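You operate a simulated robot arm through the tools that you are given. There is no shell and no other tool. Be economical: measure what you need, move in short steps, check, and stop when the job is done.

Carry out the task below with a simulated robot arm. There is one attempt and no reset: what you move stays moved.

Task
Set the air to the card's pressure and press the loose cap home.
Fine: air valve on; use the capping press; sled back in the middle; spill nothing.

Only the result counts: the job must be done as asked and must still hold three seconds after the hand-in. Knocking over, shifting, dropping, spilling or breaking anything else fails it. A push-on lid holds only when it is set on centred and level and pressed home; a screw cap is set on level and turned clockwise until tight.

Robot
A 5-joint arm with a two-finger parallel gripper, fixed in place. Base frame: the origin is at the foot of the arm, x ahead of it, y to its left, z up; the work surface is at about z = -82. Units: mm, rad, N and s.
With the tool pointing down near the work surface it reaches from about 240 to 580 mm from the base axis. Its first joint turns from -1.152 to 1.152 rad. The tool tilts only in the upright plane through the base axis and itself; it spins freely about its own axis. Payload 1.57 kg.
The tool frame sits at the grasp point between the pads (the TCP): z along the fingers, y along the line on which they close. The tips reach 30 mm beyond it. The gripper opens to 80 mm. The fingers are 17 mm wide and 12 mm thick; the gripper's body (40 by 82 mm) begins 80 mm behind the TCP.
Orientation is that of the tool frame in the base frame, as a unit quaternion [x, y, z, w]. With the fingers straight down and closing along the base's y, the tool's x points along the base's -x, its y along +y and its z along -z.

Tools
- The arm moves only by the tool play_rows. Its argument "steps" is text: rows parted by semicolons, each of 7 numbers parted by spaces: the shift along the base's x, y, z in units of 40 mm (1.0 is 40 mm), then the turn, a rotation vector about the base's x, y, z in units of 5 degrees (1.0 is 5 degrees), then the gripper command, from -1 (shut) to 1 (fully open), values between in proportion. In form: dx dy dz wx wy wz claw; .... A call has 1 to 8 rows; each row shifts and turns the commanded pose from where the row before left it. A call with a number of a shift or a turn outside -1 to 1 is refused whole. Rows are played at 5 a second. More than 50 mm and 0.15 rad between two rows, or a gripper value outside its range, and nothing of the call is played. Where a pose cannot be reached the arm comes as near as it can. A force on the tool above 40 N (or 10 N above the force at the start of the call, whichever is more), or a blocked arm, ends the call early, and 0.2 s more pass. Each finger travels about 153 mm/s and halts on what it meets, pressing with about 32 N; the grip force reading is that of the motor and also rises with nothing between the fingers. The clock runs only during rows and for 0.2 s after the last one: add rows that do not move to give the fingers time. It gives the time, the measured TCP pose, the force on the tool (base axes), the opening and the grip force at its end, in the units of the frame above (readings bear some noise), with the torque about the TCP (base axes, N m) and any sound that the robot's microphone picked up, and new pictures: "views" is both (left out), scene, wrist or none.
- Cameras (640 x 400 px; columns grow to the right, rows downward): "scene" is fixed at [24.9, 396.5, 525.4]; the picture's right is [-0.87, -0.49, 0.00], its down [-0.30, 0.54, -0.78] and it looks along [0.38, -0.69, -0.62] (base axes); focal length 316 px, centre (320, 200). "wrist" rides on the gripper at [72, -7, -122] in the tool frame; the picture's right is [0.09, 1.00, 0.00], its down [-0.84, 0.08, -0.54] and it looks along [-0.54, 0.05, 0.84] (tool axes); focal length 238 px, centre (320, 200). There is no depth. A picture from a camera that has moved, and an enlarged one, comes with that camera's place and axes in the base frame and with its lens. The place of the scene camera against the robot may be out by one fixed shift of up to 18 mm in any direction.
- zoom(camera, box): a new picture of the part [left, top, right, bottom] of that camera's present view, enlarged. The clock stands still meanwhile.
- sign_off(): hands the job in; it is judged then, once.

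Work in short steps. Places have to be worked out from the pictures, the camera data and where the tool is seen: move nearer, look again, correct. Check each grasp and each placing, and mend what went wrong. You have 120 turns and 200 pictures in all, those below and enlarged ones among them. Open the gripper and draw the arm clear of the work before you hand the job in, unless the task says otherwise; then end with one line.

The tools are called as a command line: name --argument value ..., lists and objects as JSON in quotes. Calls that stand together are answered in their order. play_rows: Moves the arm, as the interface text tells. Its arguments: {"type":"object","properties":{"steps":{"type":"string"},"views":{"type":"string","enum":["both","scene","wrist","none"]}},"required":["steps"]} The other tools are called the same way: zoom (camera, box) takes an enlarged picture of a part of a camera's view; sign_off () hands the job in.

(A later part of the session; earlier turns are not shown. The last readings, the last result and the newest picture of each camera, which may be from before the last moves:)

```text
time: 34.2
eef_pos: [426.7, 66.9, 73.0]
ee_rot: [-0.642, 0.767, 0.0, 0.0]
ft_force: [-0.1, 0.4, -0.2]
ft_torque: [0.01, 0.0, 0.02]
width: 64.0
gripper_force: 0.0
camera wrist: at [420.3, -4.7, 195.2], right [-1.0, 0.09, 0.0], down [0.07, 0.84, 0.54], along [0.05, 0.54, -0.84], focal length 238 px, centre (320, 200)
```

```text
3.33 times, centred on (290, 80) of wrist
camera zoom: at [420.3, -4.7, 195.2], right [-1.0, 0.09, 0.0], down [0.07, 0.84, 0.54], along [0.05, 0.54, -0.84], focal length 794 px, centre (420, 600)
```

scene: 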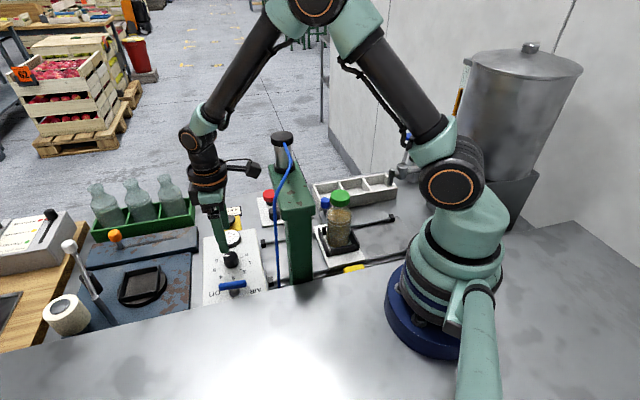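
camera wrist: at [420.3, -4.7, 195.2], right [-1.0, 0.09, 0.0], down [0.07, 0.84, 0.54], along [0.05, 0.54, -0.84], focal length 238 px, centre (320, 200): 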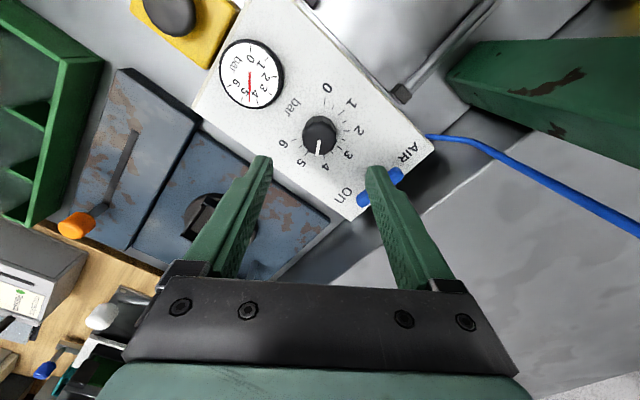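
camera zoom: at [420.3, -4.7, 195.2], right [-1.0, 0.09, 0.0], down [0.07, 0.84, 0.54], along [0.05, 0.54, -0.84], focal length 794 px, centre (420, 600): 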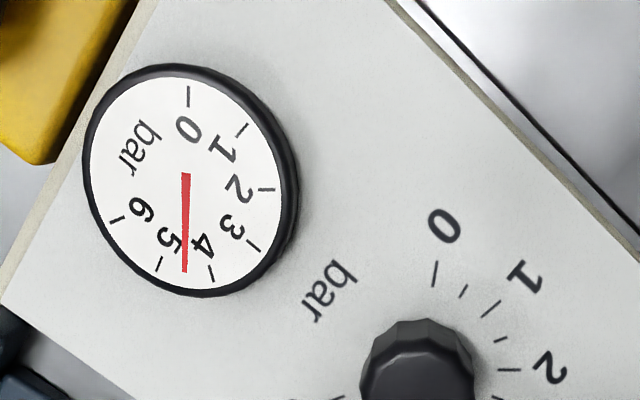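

Dial set. Now travel round the press to above the sled's blue handle, about (335,-207,-18), turning so the fingers close along the rail direction.

play_rows --steps "0.54 0 0.8 0 0 1 0.8;0.54 -0.4 0.7 0 0 1 1;0 -0.9 0 0 0 1 1;0 -0.9 0 0 0 1 1;0 -0.9 0 0 0 1 1;0 -0.9 0 0 0 1 1;0 -0.9 0 0 0 1 1;0 -0.9 0 0 0 1 1" --views "none"

play_rows --steps "-0.85 -0.26 0 0 0 1 1;-0.85 -0.26 0 0 0 1 1;-0.85 -0.26 0 0 0 1 1;-0.8 -0.25 -0.4 0 0 0 1;0 0 0 0 0 0 1"

```text
time: 36.0
eef_pos: [471.9, -164.9, 132.0]
ee_rot: [0.866, -0.5, 0.002, -0.001]
ft_force: [-1.0, -0.2, 0.2]
ft_torque: [0.0, 0.01, -0.05]
width: 79.9
gripper_force: 0.0
```

```text
time: 37.2
eef_pos: [337.0, -205.4, 118.2]
ee_rot: [0.924, -0.383, 0.002, 0.0]
ft_force: [-0.5, -0.3, 0.8]
ft_torque: [0.04, -0.03, 0.0]
width: 79.9
gripper_force: 0.0
camera wrist: at [391.3, -253.2, 240.6], right [-0.64, -0.77, 0.0], down [-0.65, 0.54, 0.54], along [-0.41, 0.34, -0.84], focal length 238 px, centre (320, 200)
```

scene: 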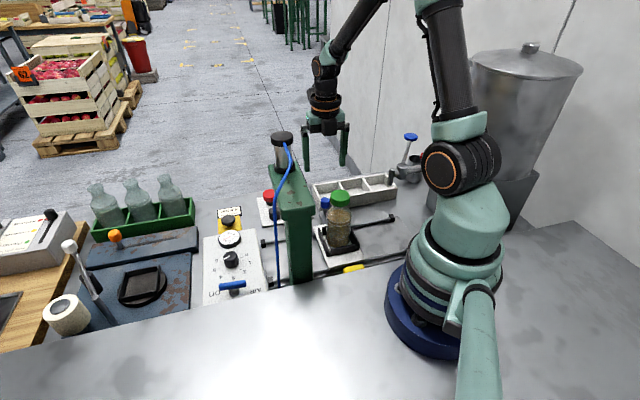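
wrist: 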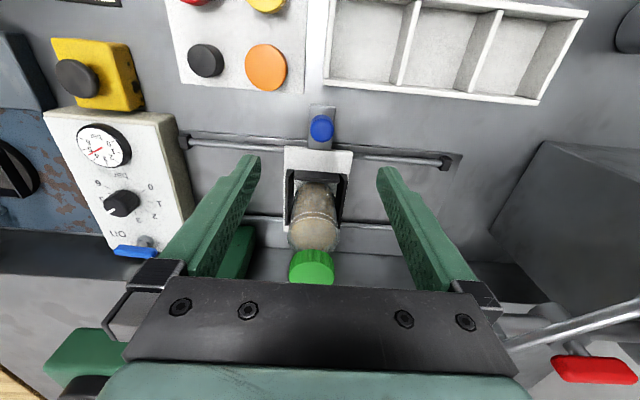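

The handle is exactly under the tool axis. Check the jar and cap closely before moving anything.

zoom --camera "wrist" --box '[240, 100, 400, 290]'

play_rows --steps "0 0 -0.8 0 0 0 1;0 0 -0.8 0 0 0 1;0 0 -0.6 0 0 0 1;0 0 0 0 0 0 1"

zoom --camera "scene" --box '[280, 150, 400, 270]'

```text
2.11 times, centred on (320, 195) of wrist
camera zoom: at [391.3, -253.2, 240.6], right [-0.64, -0.77, 0.0], down [-0.65, 0.54, 0.54], along [-0.41, 0.34, -0.84], focal length 502 px, centre (320, 210)
```

zoom: 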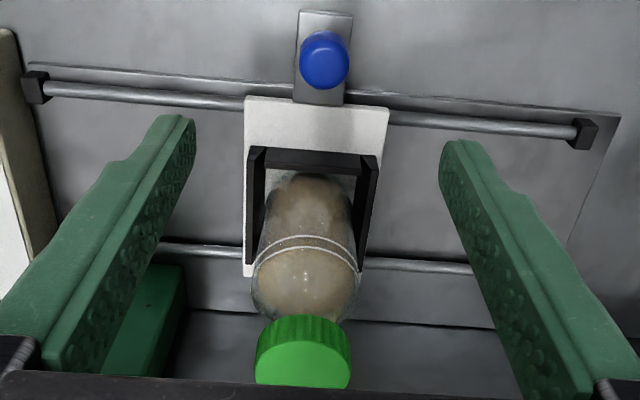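

```text
time: 38.2
eef_pos: [338.4, -206.9, 31.4]
ee_rot: [0.923, -0.384, 0.003, 0.0]
ft_force: [-0.4, 0.1, -0.6]
ft_torque: [-0.02, 0.02, 0.01]
width: 79.9
gripper_force: 0.0
camera wrist: at [392.9, -252.4, 152.8], right [-0.64, -0.77, 0.0], down [-0.65, 0.54, 0.54], along [-0.41, 0.35, -0.84], focal length 238 px, centre (320, 200)
```

scene: 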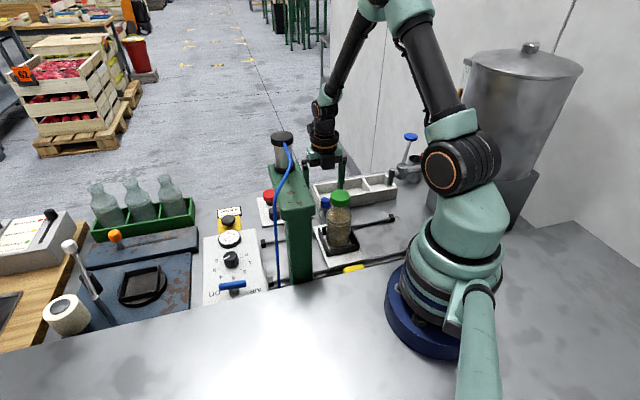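
wrist: 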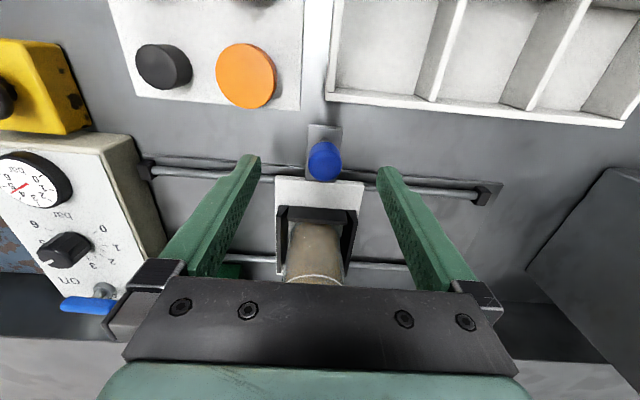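

```text
3.33 times, centred on (340, 210) of scene
camera zoom: at [24.9, 396.5, 525.4], right [-0.87, -0.49, 0.0], down [-0.3, 0.54, -0.78], along [0.38, -0.69, -0.62], focal length 1053 px, centre (253, 167)
```

zoom: 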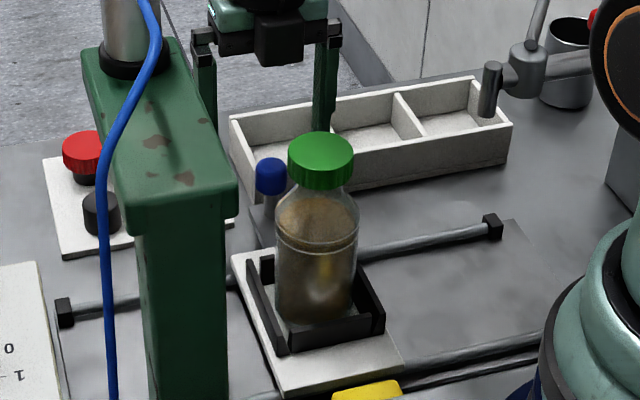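

Cap sits level on the jar. Descend over the handle and close along the travel direction.

play_rows --steps "-0.03 -0.04 -0.5 0 0 0 0.8;0 0 -0.48 0 0 0 0.6;0 0 0 0 0 0 0.4;0 0 0 0 0 0 0" --views "wrist"

```text
time: 39.2
eef_pos: [337.1, -207.4, -9.5]
ee_rot: [0.923, -0.384, 0.003, 0.001]
ft_force: [0.1, -0.2, 0.4]
ft_torque: [0.0, 0.01, 0.02]
width: 40.0
gripper_force: 0.0
camera wrist: at [391.4, -254.0, 113.6], right [-0.64, -0.77, 0.0], down [-0.65, 0.54, 0.54], along [-0.41, 0.35, -0.84], focal length 238 px, centre (320, 200)
```

wrist: 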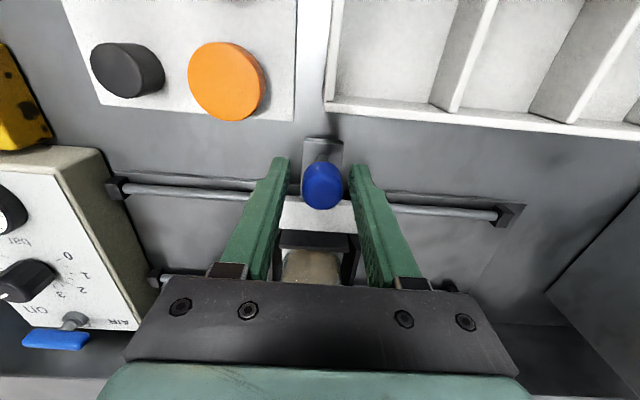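

play_rows --steps "0 0 0 0 0 0 -0.3;0 0 0 0 0 0 -0.5;0 0 0 0 0 0 -0.7;0 0 0 0 0 0 -1;0 0 0 0 0 0 -1" --views "wrist"

```text
time: 40.4
eef_pos: [337.4, -208.5, -8.5]
ee_rot: [0.923, -0.384, 0.003, 0.001]
ft_force: [-1.5, -2.5, -3.1]
ft_torque: [-0.07, 0.01, 0.03]
width: 25.4
gripper_force: 36.3
camera wrist: at [391.4, -254.1, 113.6], right [-0.64, -0.77, 0.0], down [-0.65, 0.54, 0.54], along [-0.41, 0.35, -0.84], focal length 238 px, centre (320, 200)
```

wrist: 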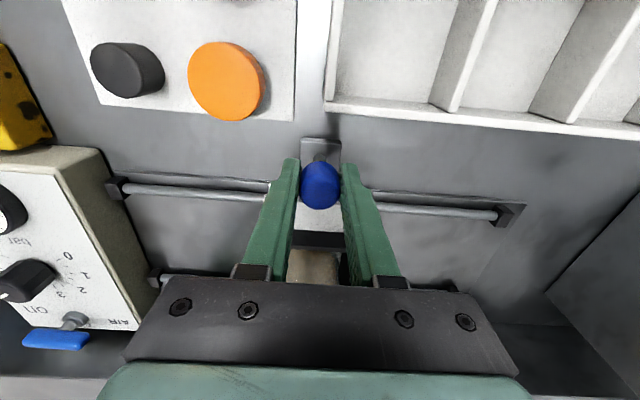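

Handle gripped (mid position TCP ≈ (337.4,-208)). Slide smoothly along u=(0.69,0.72), starting slowly.

play_rows --steps "0.035 0.036 0 0 0 0 -1;0.07 0.072 0 0 0 0 -1;0.1 0.105 0 0 0 0 -1;0.1 0.105 0 0 0 0 -1;0.1 0.105 0 0 0 0 -1;0.1 0.105 0 0 0 0 -1;0.07 0.072 0 0 0 0 -1;0.035 0.036 0 0 0 0 -1" --views "both"

zoom --camera "scene" --box '[260, 150, 400, 290]'

```text
time: 42.2
eef_pos: [362.9, -182.8, -9.6]
ee_rot: [0.923, -0.385, 0.004, 0.0]
ft_force: [2.7, -5.3, 18.1]
ft_torque: [0.11, 0.15, -0.07]
width: 25.4
gripper_force: 36.9
camera wrist: at [415.7, -229.1, 112.9], right [-0.64, -0.77, 0.0], down [-0.65, 0.54, 0.53], along [-0.41, 0.34, -0.85], focal length 238 px, centre (320, 200)
```

scene: 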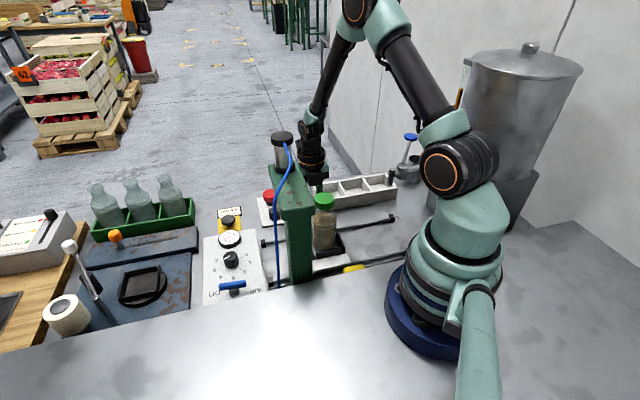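
wrist: 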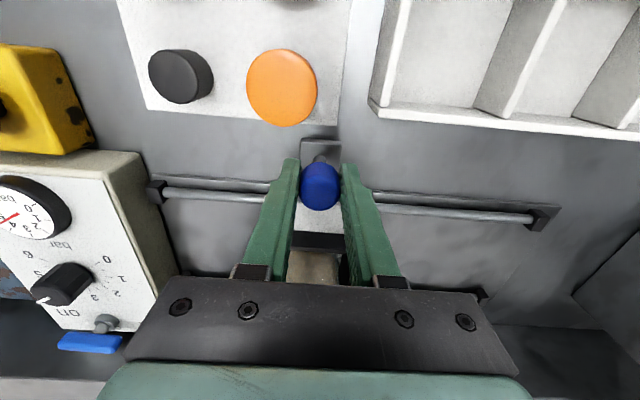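

```text
2.86 times, centred on (330, 220) of scene
camera zoom: at [24.9, 396.5, 525.4], right [-0.87, -0.49, 0.0], down [-0.3, 0.54, -0.78], along [0.38, -0.69, -0.62], focal length 902 px, centre (291, 143)
```

zoom: 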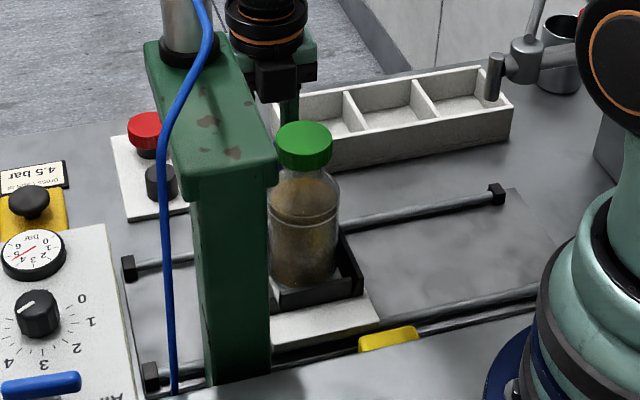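

Sled moves with the jar steady. Continue another 36 mm.

play_rows --steps "0.035 0.036 0 0 0 0 -1;0.07 0.072 0 0 0 0 -1;0.1 0.103 0 0 0 0 -1;0.1 0.103 0 0 0 0 -1;0.1 0.103 0 0 0 0 -1;0.1 0.103 0 0 0 0 -1;0.07 0.072 0 0 0 0 -1;0.035 0.036 0 0 0 0 -1" --views "wrist"

zoom --camera "scene" --box '[260, 150, 400, 290]'

```text
time: 44.0
eef_pos: [386.9, -158.0, -9.8]
ee_rot: [0.923, -0.384, 0.004, 0.0]
ft_force: [13.6, -15.2, 1.4]
ft_torque: [0.04, 0.08, -0.03]
width: 25.1
gripper_force: 36.8
camera wrist: at [440.8, -203.8, 112.7], right [-0.64, -0.77, 0.0], down [-0.65, 0.54, 0.53], along [-0.41, 0.34, -0.85], focal length 238 px, centre (320, 200)
```

wrist: 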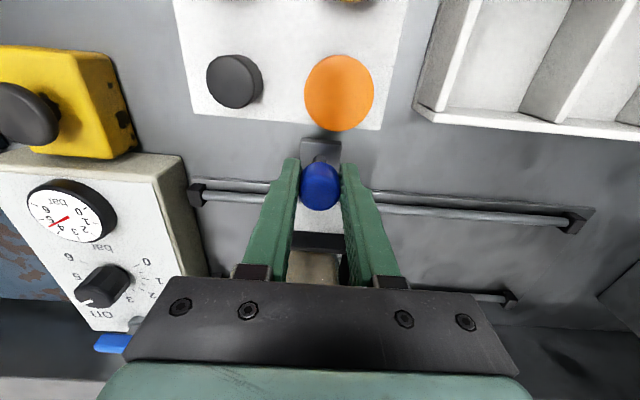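

```text
2.86 times, centred on (330, 220) of scene
camera zoom: at [24.9, 396.5, 525.4], right [-0.87, -0.49, 0.0], down [-0.3, 0.54, -0.78], along [0.38, -0.69, -0.62], focal length 902 px, centre (291, 143)
```

zoom: 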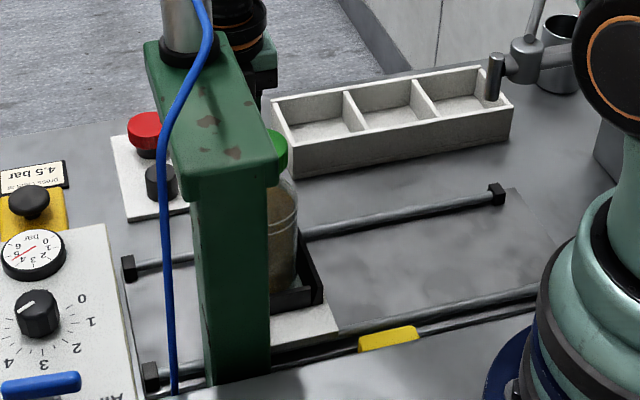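

Sideways force suggests my line is slightly off; correct toward (+x,-y) and continue, watching for the end stop.

play_rows --steps "0.05 0.02 0 0 0 0 -1;0.07 0.07 0 0 0 0 -1;0.1 0.102 0 0 0 0 -1;0.1 0.102 0 0 0 0 -1;0.1 0.102 0 0 0 0 -1;0.05 0.05 0 0 0 0 -1;0 0 0 0 0 0 -1" --views "both"

zoom --camera "scene" --box '[230, 120, 370, 260]'

```text
time: 45.6
eef_pos: [405.1, -139.9, -9.4]
ee_rot: [0.923, -0.384, 0.005, 0.0]
ft_force: [12.6, -14.2, -4.4]
ft_torque: [-0.24, -0.17, -0.06]
width: 25.1
gripper_force: 36.9
camera wrist: at [458.6, -186.0, 112.6], right [-0.64, -0.77, 0.0], down [-0.65, 0.54, 0.53], along [-0.41, 0.35, -0.84], focal length 238 px, centre (320, 200)
```

scene: 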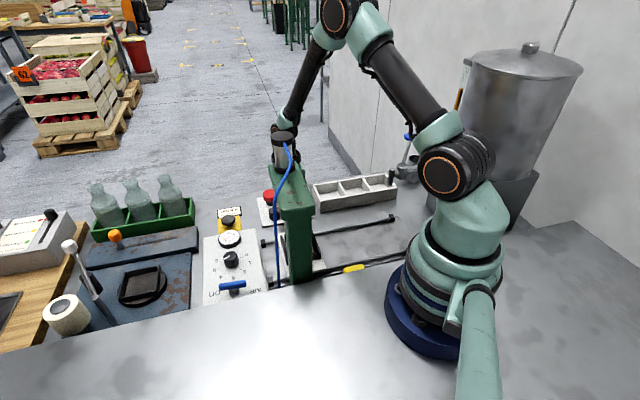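
wrist: 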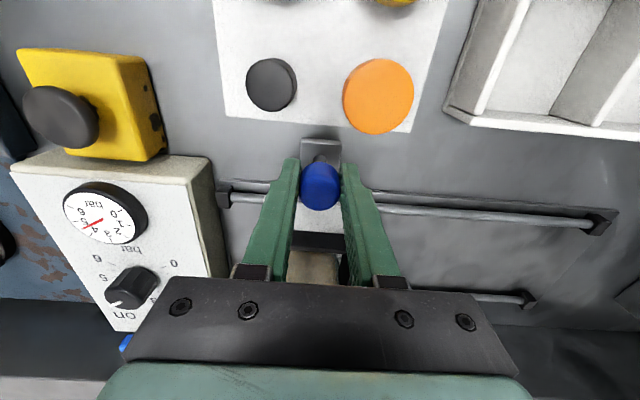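

```text
2.86 times, centred on (300, 190) of scene
camera zoom: at [24.9, 396.5, 525.4], right [-0.87, -0.49, 0.0], down [-0.3, 0.54, -0.78], along [0.38, -0.69, -0.62], focal length 902 px, centre (377, 229)
```

zoom: 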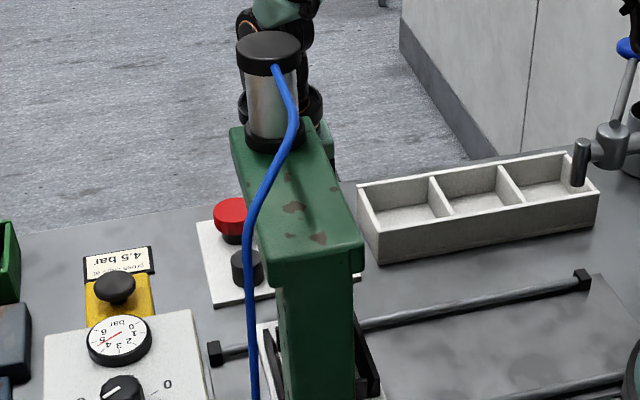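

No stop yet at 96 mm. Push on in small steps to feel for an end stop.

play_rows --steps "0.06 0.05 0 0 0 0 -1;0.06 0.06 0 0 0 0 -1;0.06 0.06 0 0 0 0 -1;0.06 0.06 0 0 0 0 -1;0.06 0.06 0 0 0 0 -1;0 0 0 0 0 0 -1" --views "none"

```text
time: 47.0
eef_pos: [416.2, -126.7, -9.0]
ee_rot: [0.923, -0.384, 0.004, 0.0]
ft_force: [11.6, -9.0, 0.8]
ft_torque: [0.02, 0.01, -0.02]
width: 25.3
gripper_force: 36.8
```

play_rows --steps "0.06 0.055 0 0 0 0 -1;0.06 0.06 0 0 0 0 -1;0.06 0.06 0 0 0 0 -1;0.06 0.06 0 0 0 0 -1;0 0 0 0 0 0 -1" --views "wrist"

```text
time: 47.8
eef_pos: [420.5, -123.5, -10.3]
ee_rot: [0.921, -0.388, -0.001, 0.001]
ft_force: [-2.7, -3.1, 1.9]
ft_torque: [-0.16, -0.04, 0.04]
width: 25.3
gripper_force: 36.7
stopped in row 4: the force on the tool passed its limit at 46 N (the readings are from after the stop); the commanded pose is now the measured one
camera wrist: at [474.9, -171.0, 111.7], right [-0.65, -0.76, 0.0], down [-0.64, 0.54, 0.54], along [-0.41, 0.35, -0.84], focal length 238 px, centre (320, 200)
```

wrist: 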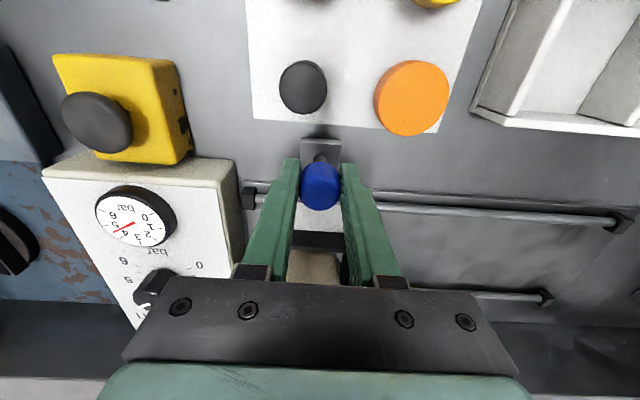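

End stop reached at 118 mm travel. Release gently, rise and back off outward to view the ram over the jar.

play_rows --steps "0 0 0 0 0 0 -0.3;0 0 0 0 0 0 0;0 0 0.3 0 0 0 0.2;0 0 0.8 0 0 0 0.2;0.1 -0.1 0.8 0 0 0 0.2;0.3 -0.3 0.6 0 0 0 0.2;0.3 -0.3 0 0 0 0 0.2" --views "wrist"

zoom --camera "wrist" --box '[200, 100, 440, 300]'

```text
time: 49.4
eef_pos: [451.1, -152.4, 89.7]
ee_rot: [0.922, -0.388, 0.0, 0.0]
ft_force: [0.0, -0.6, 1.0]
ft_torque: [-0.02, 0.01, 0.03]
width: 47.8
gripper_force: 0.1
camera wrist: at [505.2, -199.1, 210.6], right [-0.65, -0.76, 0.0], down [-0.64, 0.54, 0.54], along [-0.41, 0.35, -0.84], focal length 238 px, centre (320, 200)
```

wrist: 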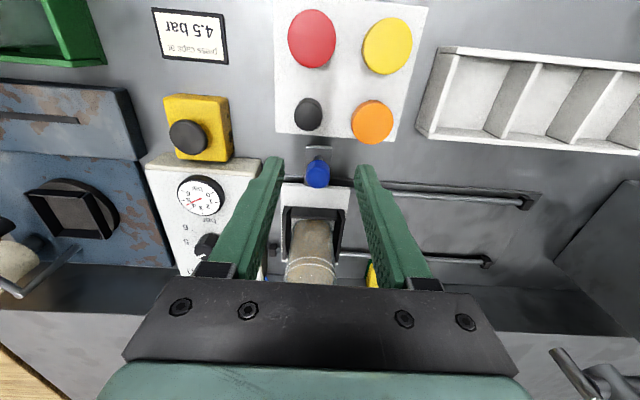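

```text
2.00 times, centred on (320, 200) of wrist
camera zoom: at [505.2, -199.1, 210.6], right [-0.65, -0.76, 0.0], down [-0.64, 0.54, 0.54], along [-0.41, 0.35, -0.84], focal length 477 px, centre (320, 200)
```

zoom: 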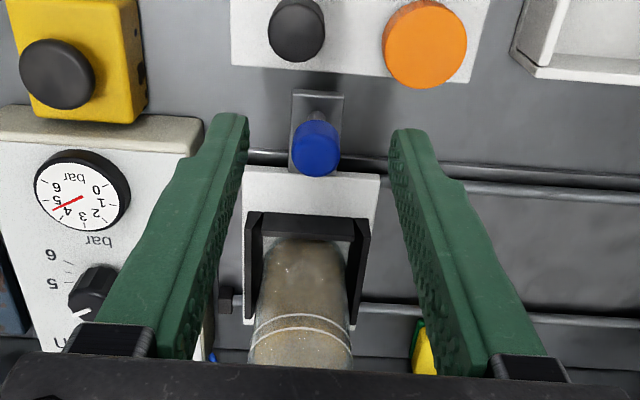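

Jar sits straight in the sled under the press. Now go over the black palm button on the yellow box, about (533,-43), with fingers closed.

play_rows --steps "0.66 0.2 0 0 0 0 0;0.66 0.5 0 0 0 0 -0.5;0.66 0.6 0 0 0 0 -1;0 0.7 0 0 0 0 -1;0 0.7 0 0 0 0 -1;0 0 -0.5 0 0 0 -1;0 0 0 0 0 0 -1"

zoom --camera "scene" --box '[190, 150, 310, 270]'

```text
time: 51.0
eef_pos: [527.3, -42.6, 69.8]
ee_rot: [0.922, -0.388, 0.0, -0.001]
ft_force: [0.3, 0.0, -0.3]
ft_torque: [-0.04, 0.01, -0.01]
width: 0.0
gripper_force: 21.4
camera wrist: at [581.8, -90.1, 191.8], right [-0.65, -0.76, 0.0], down [-0.64, 0.54, 0.54], along [-0.41, 0.35, -0.84], focal length 238 px, centre (320, 200)
```

scene: 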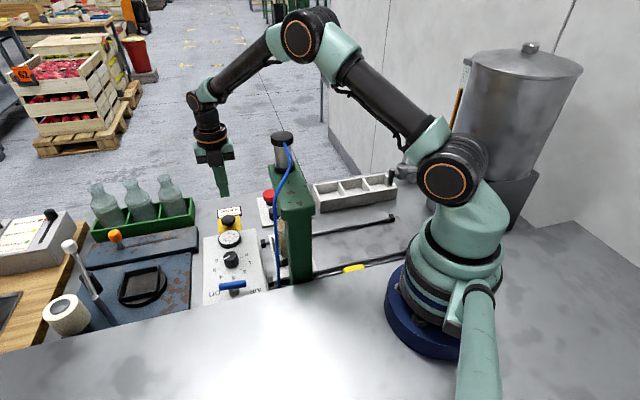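
wrist: 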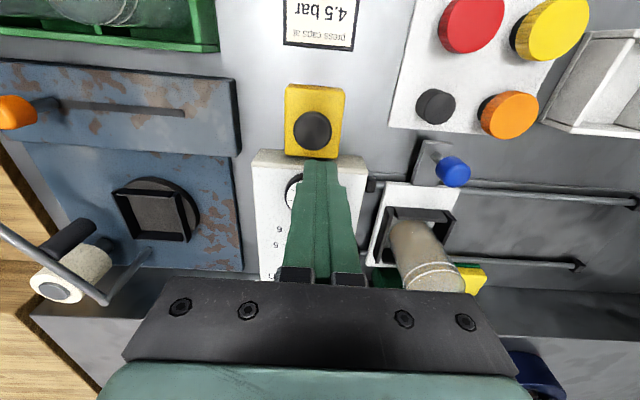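

```text
3.33 times, centred on (250, 210) of scene
camera zoom: at [24.9, 396.5, 525.4], right [-0.87, -0.49, 0.0], down [-0.3, 0.54, -0.78], along [0.38, -0.69, -0.62], focal length 1053 px, centre (553, 167)
```

zoom: 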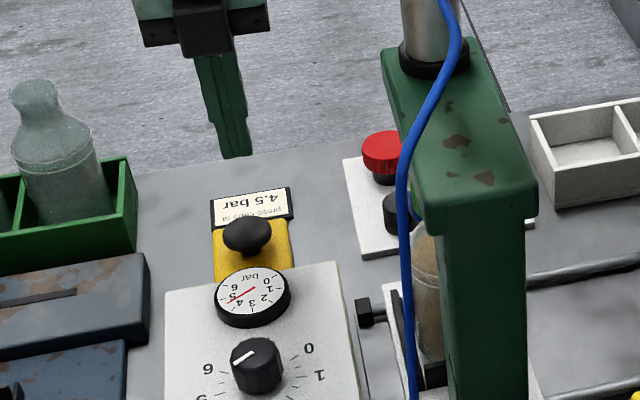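

Button is about 11 mm further in x. Correct and descend partway.

play_rows --steps "0.27 0.03 0 0 0 0 -1;0 0 -0.6 0 0 0 -1;0 0 -0.6 0 0 0 -1;0 0 0 0 0 0 -1" --views "wrist"

zoom --camera "scene" --box '[190, 170, 310, 290]'

```text
time: 52.0
eef_pos: [537.1, -43.3, 21.6]
ee_rot: [0.922, -0.387, 0.0, 0.0]
ft_force: [0.3, 1.5, 0.4]
ft_torque: [-0.01, -0.03, -0.02]
width: 0.0
gripper_force: 20.9
camera wrist: at [592.0, -89.8, 142.7], right [-0.65, -0.76, 0.0], down [-0.64, 0.54, 0.54], along [-0.41, 0.35, -0.84], focal length 238 px, centre (320, 200)
```

wrist: 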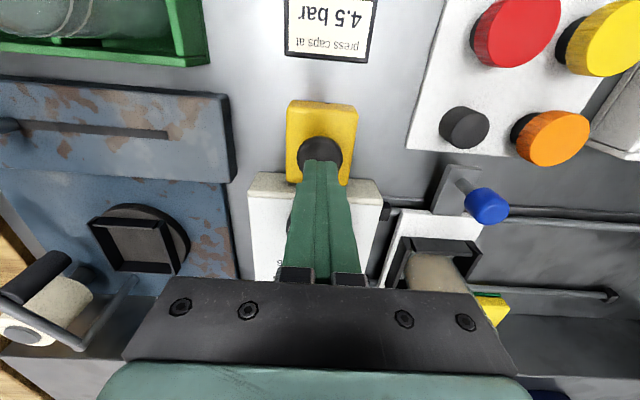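

```text
3.33 times, centred on (250, 230) of scene
camera zoom: at [24.9, 396.5, 525.4], right [-0.87, -0.49, 0.0], down [-0.3, 0.54, -0.78], along [0.38, -0.69, -0.62], focal length 1053 px, centre (553, 100)
```

zoom: 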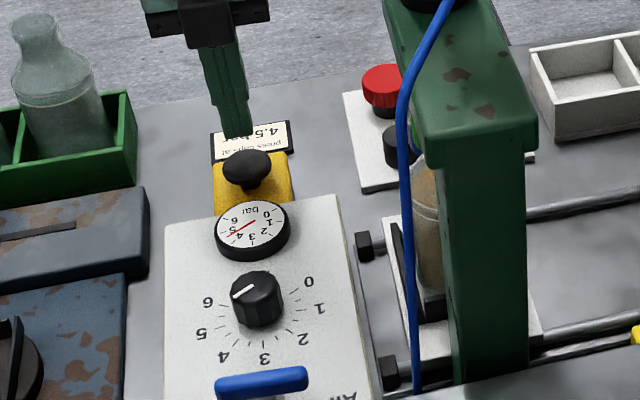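

Aligned. Press down gently until it yields or force stops.

play_rows --steps "0 0 -0.25 0 0 0 -1;0 0 -0.25 0 0 0 -1;0 0 -0.12 0 0 0 -1;0 0 -0.12 0 0 0 -1;0 0 -0.1 0 0 0 -1;0 0 -0.1 0 0 0 -1;0 0 -0.1 0 0 0 -1" --views "scene"

zoom --camera "scene" --box '[190, 140, 330, 290]'

```text
time: 53.5
eef_pos: [540.2, -41.5, -12.4]
ee_rot: [0.922, -0.387, 0.0, 0.0]
ft_force: [-6.8, -0.4, 13.5]
ft_torque: [0.06, 0.27, 0.05]
width: 0.0
gripper_force: 21.3
heard: click
stopped in row 7: the force on the tool passed its limit at 49 N (the readings are from after the stop); the commanded pose is now the measured one
```

scene: 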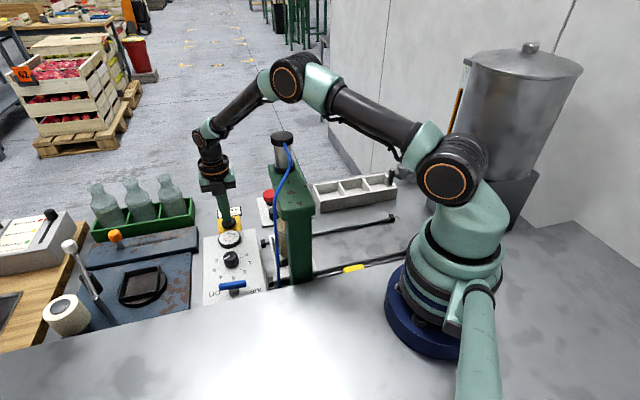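

```text
2.67 times, centred on (260, 215) of scene
camera zoom: at [24.9, 396.5, 525.4], right [-0.87, -0.49, 0.0], down [-0.3, 0.54, -0.78], along [0.38, -0.69, -0.62], focal length 842 px, centre (480, 160)
```

zoom: 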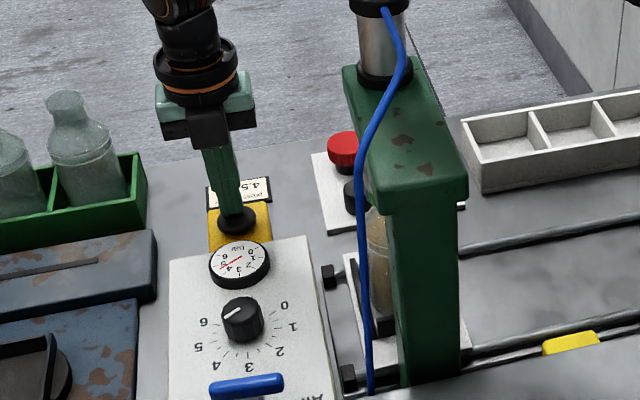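

A click from the button. Hold with idle rows and listen for the press cycle, then rise a little.

play_rows --steps "0 0 -0.02 0 0 0 -1;0 0 0 0 0 0 -1;0 0 0 0 0 0 -1;0 0 0 0 0 0 -1;0 0 0 0 0 0 -1;0 0 0 0 0 0 -1" --views "wrist"

play_rows --steps "0 0 0.5 0 0 0 -1;0 0 0.5 0 0 0 -1;0 0 0.5 0 0 0 -1;0 0 0 0 0 0 -1;0 0 0 0 0 0 -1;0 0 0 0 0 0 -1;0 0 0 0 0 0 -1" --views "both"

```text
time: 54.9
eef_pos: [541.3, -40.4, -13.5]
ee_rot: [0.922, -0.387, 0.002, -0.001]
ft_force: [-11.3, 3.5, 32.5]
ft_torque: [0.21, 0.5, 0.03]
width: 0.0
gripper_force: 21.2
camera wrist: at [594.8, -89.1, 109.0], right [-0.65, -0.76, 0.0], down [-0.64, 0.54, 0.54], along [-0.41, 0.35, -0.84], focal length 238 px, centre (320, 200)
```

wrist: 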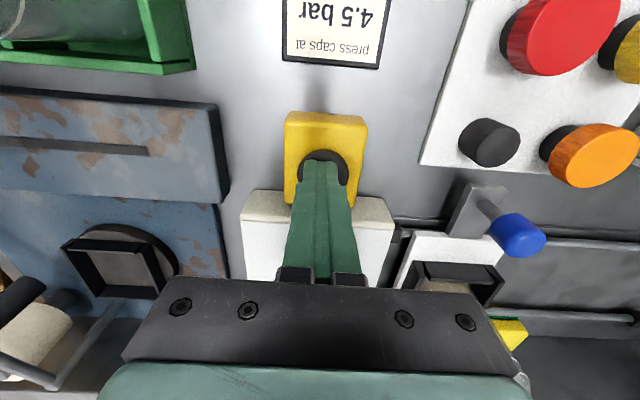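

```text
time: 56.5
eef_pos: [539.2, -42.6, 44.9]
ee_rot: [0.922, -0.388, 0.0, 0.0]
ft_force: [0.2, 0.3, -0.7]
ft_torque: [0.0, 0.0, 0.02]
width: 0.0
gripper_force: 21.1
camera wrist: at [594.5, -89.5, 166.9], right [-0.65, -0.76, 0.0], down [-0.64, 0.54, 0.54], along [-0.41, 0.35, -0.84], focal length 238 px, centre (320, 200)
```

scene: 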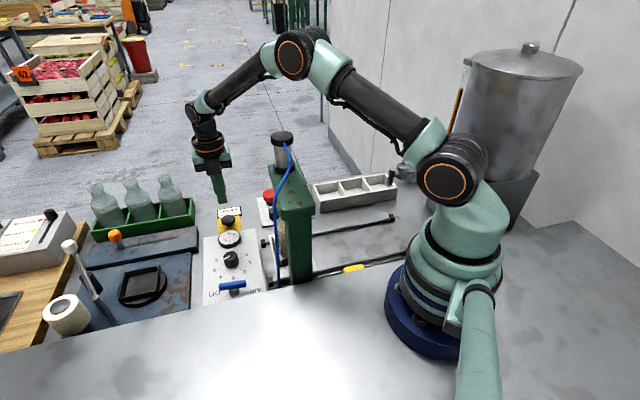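
wrist: 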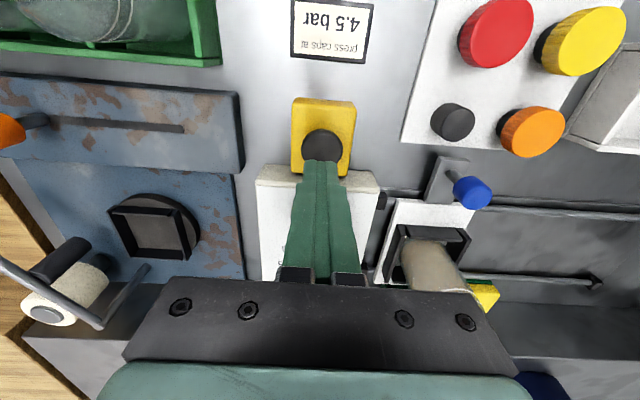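

The button was pressed at 4.5 bar. Return to the handle at the end stop (420.5,-123.5) to draw the sled back.

play_rows --steps "0 0 0.9 0 0 0 -1;-0.75 -0.5 0.2 0 0 0 -0.5;-0.75 -0.5 0 0 0 0 0.2;-0.75 -0.5 0 0 0 0 0.2;-0.72 -0.5 0 0 0 0 0.2;0 0 -0.4 0 0 0 0.2;0 0 0 0 0 0 0.2" --views "wrist"

```text
time: 58.1
eef_pos: [421.1, -122.9, 72.3]
ee_rot: [0.922, -0.387, 0.0, 0.0]
ft_force: [0.7, 0.2, 0.2]
ft_torque: [-0.02, 0.02, -0.03]
width: 48.3
gripper_force: 0.2
camera wrist: at [475.7, -169.7, 195.2], right [-0.65, -0.76, 0.0], down [-0.64, 0.54, 0.54], along [-0.41, 0.35, -0.84], focal length 238 px, centre (320, 200)
```

wrist: 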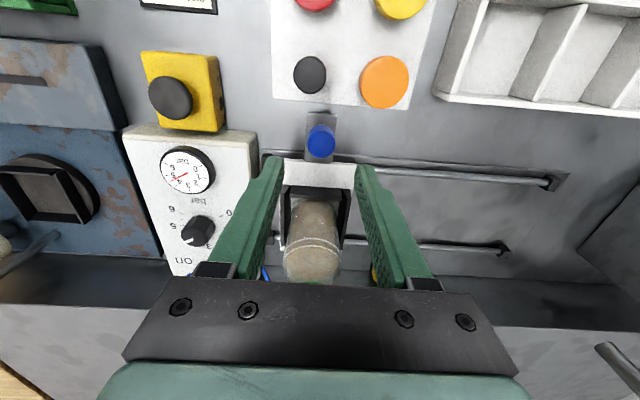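

Handle aligned. First rise for one look at the cap/ram from higher.

play_rows --steps "0 0 0.8 0 0 0 0.2;0 0 0.8 0 0 0 0.2;0.3 -0.3 0 0 0 0 1;0 0 0 0 0 0 1" --views "wrist"

zoom --camera "wrist" --box '[220, 120, 420, 290]'

```text
time: 59.1
eef_pos: [434.6, -134.6, 139.0]
ee_rot: [0.922, -0.387, 0.0, 0.001]
ft_force: [0.3, 1.9, -0.7]
ft_torque: [0.0, -0.02, 0.05]
width: 80.0
gripper_force: 0.0
camera wrist: at [488.6, -181.4, 260.1], right [-0.65, -0.76, 0.0], down [-0.64, 0.54, 0.54], along [-0.41, 0.35, -0.84], focal length 238 px, centre (320, 200)
```

wrist: 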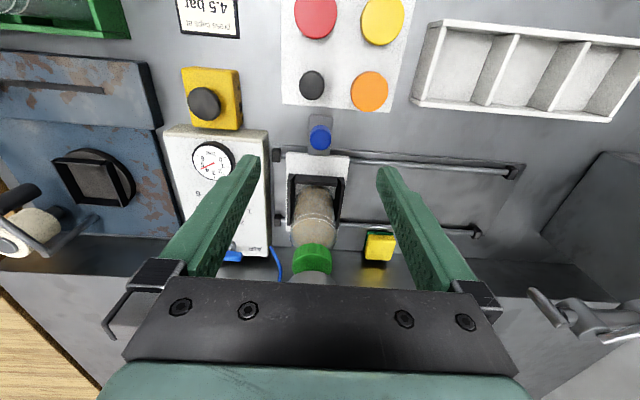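

```text
2.35 times, centred on (320, 205) of wrist
camera zoom: at [488.6, -181.4, 260.1], right [-0.65, -0.76, 0.0], down [-0.64, 0.54, 0.54], along [-0.41, 0.35, -0.84], focal length 561 px, centre (320, 188)
```

zoom: 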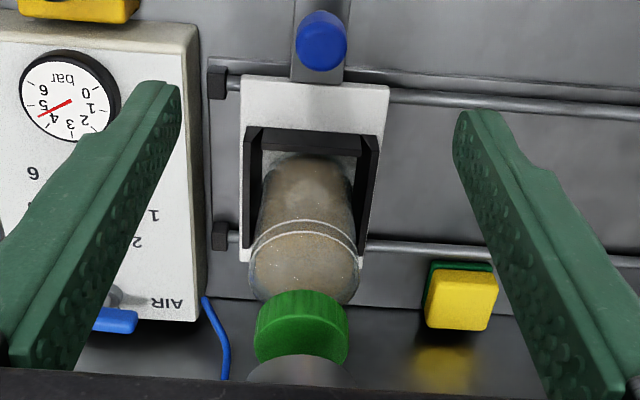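

The ram sits centred over the green cap. Rise a bit more to see whether it has retracted.

play_rows --steps "0 0 0.8 0 0 0 1;0.2 -0.2 0.8 0 0 0 1;0 0 0 0 0 0 1" --views "wrist"

zoom --camera "wrist" --box '[220, 120, 420, 290]'

```text
time: 59.9
eef_pos: [443.4, -141.9, 201.7]
ee_rot: [0.921, -0.389, 0.0, 0.0]
ft_force: [-0.3, 0.7, 0.3]
ft_torque: [-0.01, -0.01, 0.04]
width: 79.9
gripper_force: 0.1
camera wrist: at [497.2, -189.6, 324.1], right [-0.65, -0.76, 0.0], down [-0.64, 0.54, 0.54], along [-0.41, 0.35, -0.84], focal length 238 px, centre (320, 200)
```

wrist: 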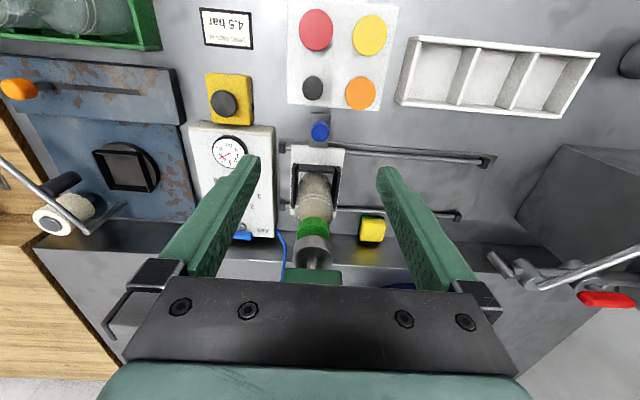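

```text
2.35 times, centred on (320, 205) of wrist
camera zoom: at [497.2, -189.6, 324.1], right [-0.65, -0.76, 0.0], down [-0.64, 0.54, 0.54], along [-0.41, 0.35, -0.84], focal length 561 px, centre (320, 188)
```

zoom: 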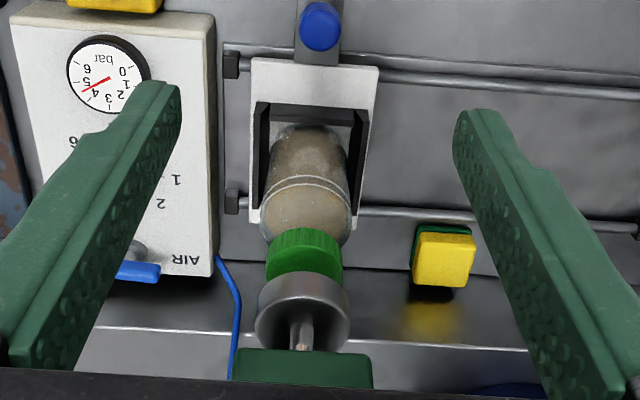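

The visible rod length matches that before pressing, so the ram is retracted. Go down to the handle.

play_rows --steps "-0.28 0.23 -0.9 0 0 0 1;-0.28 0.23 -0.9 0 0 0 0.6;0 0 -0.9 0 0 0 0.3;0 0 -0.9 0 0 0 0.2;0 0 -0.8 0 0 0 0.2;0 0 -0.5 0 0 0 0.2;0 0 -0.37 0 0 0 0.2;0 0 0 0 0 0 0.2" --views "wrist"

```text
time: 61.7
eef_pos: [418.8, -123.7, -11.5]
ee_rot: [0.922, -0.388, 0.001, 0.0]
ft_force: [0.2, 0.3, -0.2]
ft_torque: [-0.01, 0.03, 0.03]
width: 48.0
gripper_force: 0.1
camera wrist: at [472.7, -170.3, 111.2], right [-0.65, -0.76, 0.0], down [-0.64, 0.54, 0.54], along [-0.41, 0.35, -0.84], focal length 238 px, centre (320, 200)
```

wrist: 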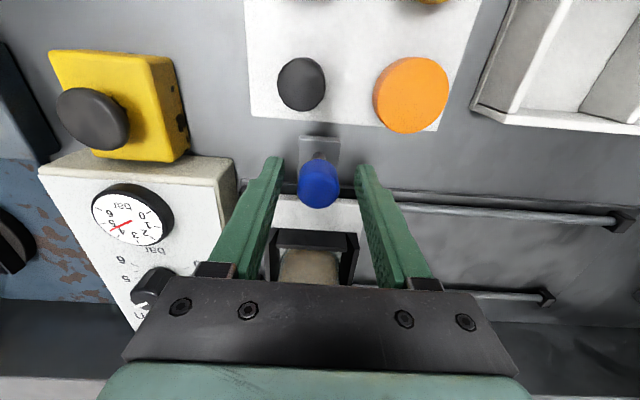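

Handle centred between fingers; close gently and then draw it back smoothly.

play_rows --steps "0 0 0.05 0 0 0 -0.1;0 0 0 0 0 0 -0.3;0 0 0 0 0 0 -0.6;0 0 0 0 0 0 -1;0 0 0 0 0 0 -1" --views "none"

play_rows --steps "-0.035 -0.036 0 0 0 0 -1;-0.07 -0.072 0 0 0 0 -1;-0.1 -0.102 0 0 0 0 -1;-0.1 -0.102 0 0 0 0 -1;-0.1 -0.102 0 0 0 0 -1;-0.1 -0.102 0 0 0 0 -1;-0.07 -0.072 0 0 0 0 -1;-0.035 -0.036 0 0 0 0 -1" --views "none"

```text
time: 62.9
eef_pos: [418.6, -122.7, -6.3]
ee_rot: [0.922, -0.388, 0.0, 0.0]
ft_force: [0.9, 0.6, -2.8]
ft_torque: [-0.01, -0.07, -0.05]
width: 25.4
gripper_force: 36.9
```

```text
time: 64.7
eef_pos: [392.2, -147.5, -6.2]
ee_rot: [0.922, -0.387, 0.0, 0.0]
ft_force: [5.2, -4.3, -26.1]
ft_torque: [0.07, 0.04, -0.05]
width: 25.2
gripper_force: 36.6
```

play_rows --steps "-0.035 -0.036 -0.02 0 0 0 -1;-0.07 -0.072 0 0 0 0 -1;-0.1 -0.102 0 0 0 0 -1;-0.1 -0.102 0 0 0 0 -1;-0.1 -0.102 0 0 0 0 -1;-0.1 -0.102 0 0 0 0 -1;-0.07 -0.072 0 0 0 0 -1;-0.035 -0.036 0 0 0 0 -1" --views "both"

zoom --camera "scene" --box '[280, 150, 400, 290]'

```text
time: 66.5
eef_pos: [368.0, -172.9, -6.5]
ee_rot: [0.921, -0.388, -0.001, 0.0]
ft_force: [-6.3, 8.5, 2.4]
ft_torque: [0.66, 0.66, -0.01]
width: 25.4
gripper_force: 36.5
camera wrist: at [423.6, -220.6, 113.8], right [-0.65, -0.76, 0.0], down [-0.64, 0.54, 0.54], along [-0.41, 0.35, -0.84], focal length 238 px, centre (320, 200)
```

scene: 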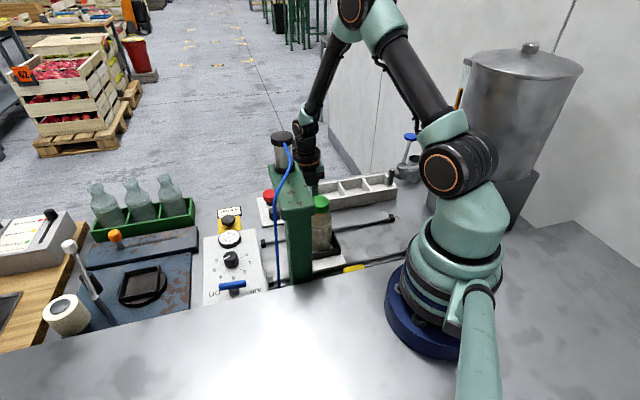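
wrist: 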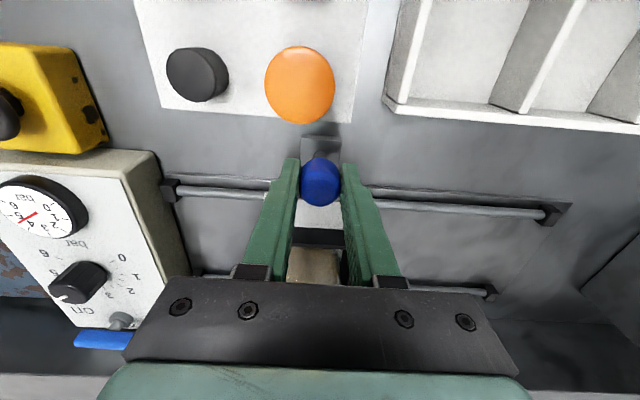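

```text
2.86 times, centred on (340, 220) of scene
camera zoom: at [24.9, 396.4, 525.5], right [-0.87, -0.49, 0.0], down [-0.3, 0.54, -0.78], along [0.38, -0.69, -0.62], focal length 902 px, centre (263, 143)
```

zoom: 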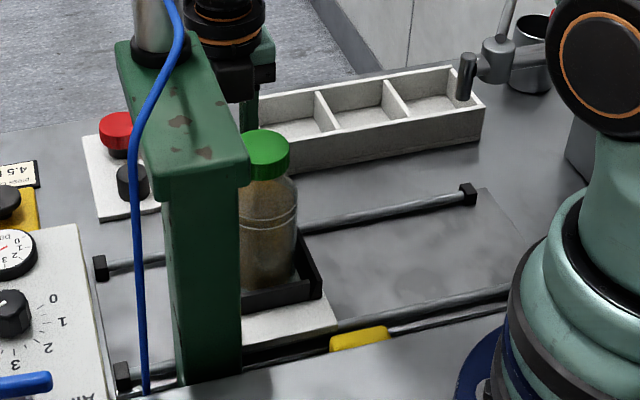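

Continue the remaining ~46 mm to the recorded middle position (337.4,-208).

play_rows --steps "-0.04 -0.042 0 0 0 0 -1;-0.08 -0.084 0 0 0 0 -1;-0.13 -0.136 0 0 0 0 -1;-0.15 -0.157 0 0 0 0 -1;-0.15 -0.157 0 0 0 0 -1;-0.13 -0.136 0 0 0 0 -1;-0.08 -0.084 0 0 0 0 -1;-0.04 -0.042 0 0 0 0 -1" --views "none"

play_rows --steps "0 0 0 0 0 0 -1;0 0 0 0 0 0 -1" --views "both"

zoom --camera "scene" --box '[310, 170, 410, 280]'

```text
time: 68.3
eef_pos: [336.2, -206.4, -8.7]
ee_rot: [0.922, -0.387, -0.002, 0.0]
ft_force: [-13.6, 11.9, 17.0]
ft_torque: [0.1, 0.16, -0.02]
width: 25.2
gripper_force: 36.8
```

```text
time: 68.9
eef_pos: [336.0, -207.5, -8.6]
ee_rot: [0.921, -0.389, -0.003, 0.0]
ft_force: [-15.3, 10.1, 17.2]
ft_torque: [0.21, 0.28, 0.03]
width: 25.3
gripper_force: 36.2
camera wrist: at [391.3, -253.8, 113.4], right [-0.65, -0.76, 0.0], down [-0.64, 0.54, 0.55], along [-0.42, 0.35, -0.84], focal length 238 px, centre (320, 200)
```

scene: 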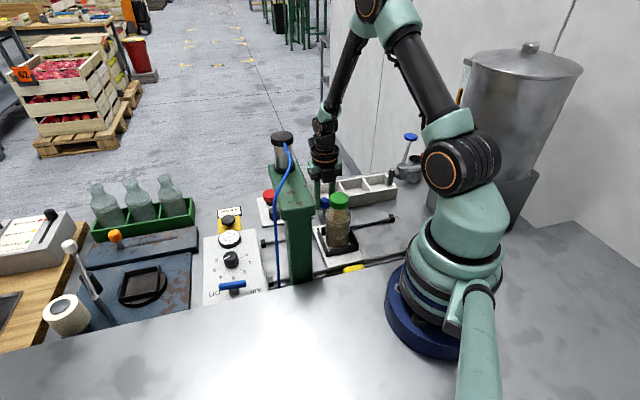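
wrist: 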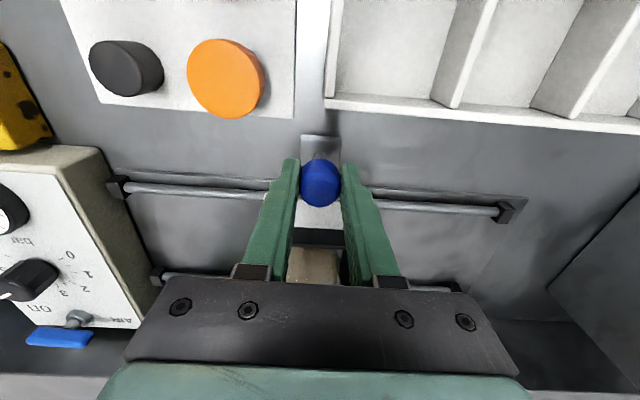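

```text
3.64 times, centred on (360, 225) of scene
camera zoom: at [24.9, 396.5, 525.4], right [-0.87, -0.49, 0.0], down [-0.3, 0.54, -0.78], along [0.38, -0.69, -0.62], focal length 1148 px, centre (174, 109)
```

zoom: 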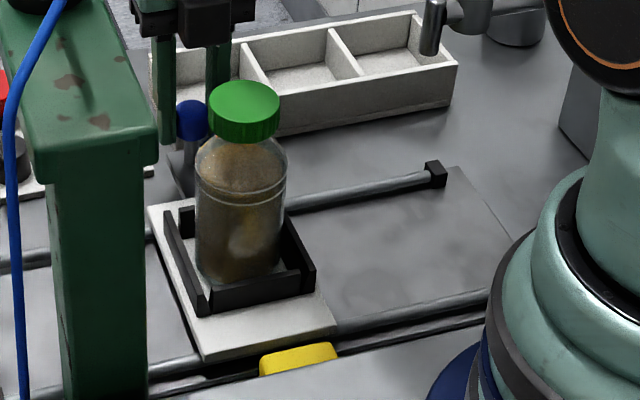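

Compared with the earlier picture, the cap sits about 6 mm lower on the jar: pressed home. The sled is ~2 mm short of its original place; nudge and release.

play_rows --steps "-0.06 -0.03 0 0 0 0 -1;0 0 0 0 0 0 -1;0 0 0 0 0 0 -1" --views "none"

zoom --camera "scene" --box '[310, 170, 410, 280]'

```text
time: 69.7
eef_pos: [334.8, -207.9, -7.8]
ee_rot: [0.922, -0.387, 0.0, 0.0]
ft_force: [-6.7, 7.0, 0.7]
ft_torque: [0.58, 0.6, 0.04]
width: 25.2
gripper_force: 36.7
```

```text
3.64 times, centred on (360, 225) of scene
camera zoom: at [25.0, 396.4, 525.5], right [-0.87, -0.49, 0.0], down [-0.3, 0.54, -0.78], along [0.38, -0.69, -0.62], focal length 1148 px, centre (174, 109)
```

zoom: 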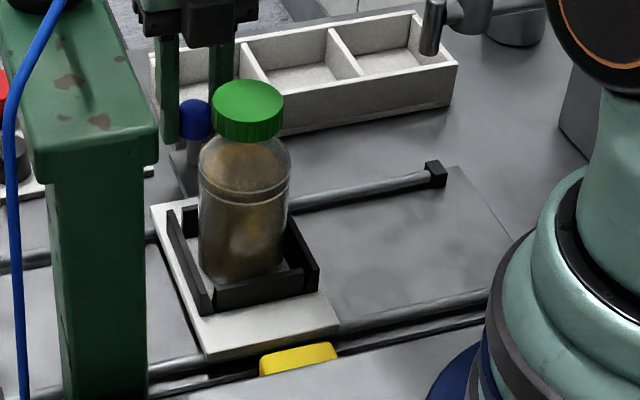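

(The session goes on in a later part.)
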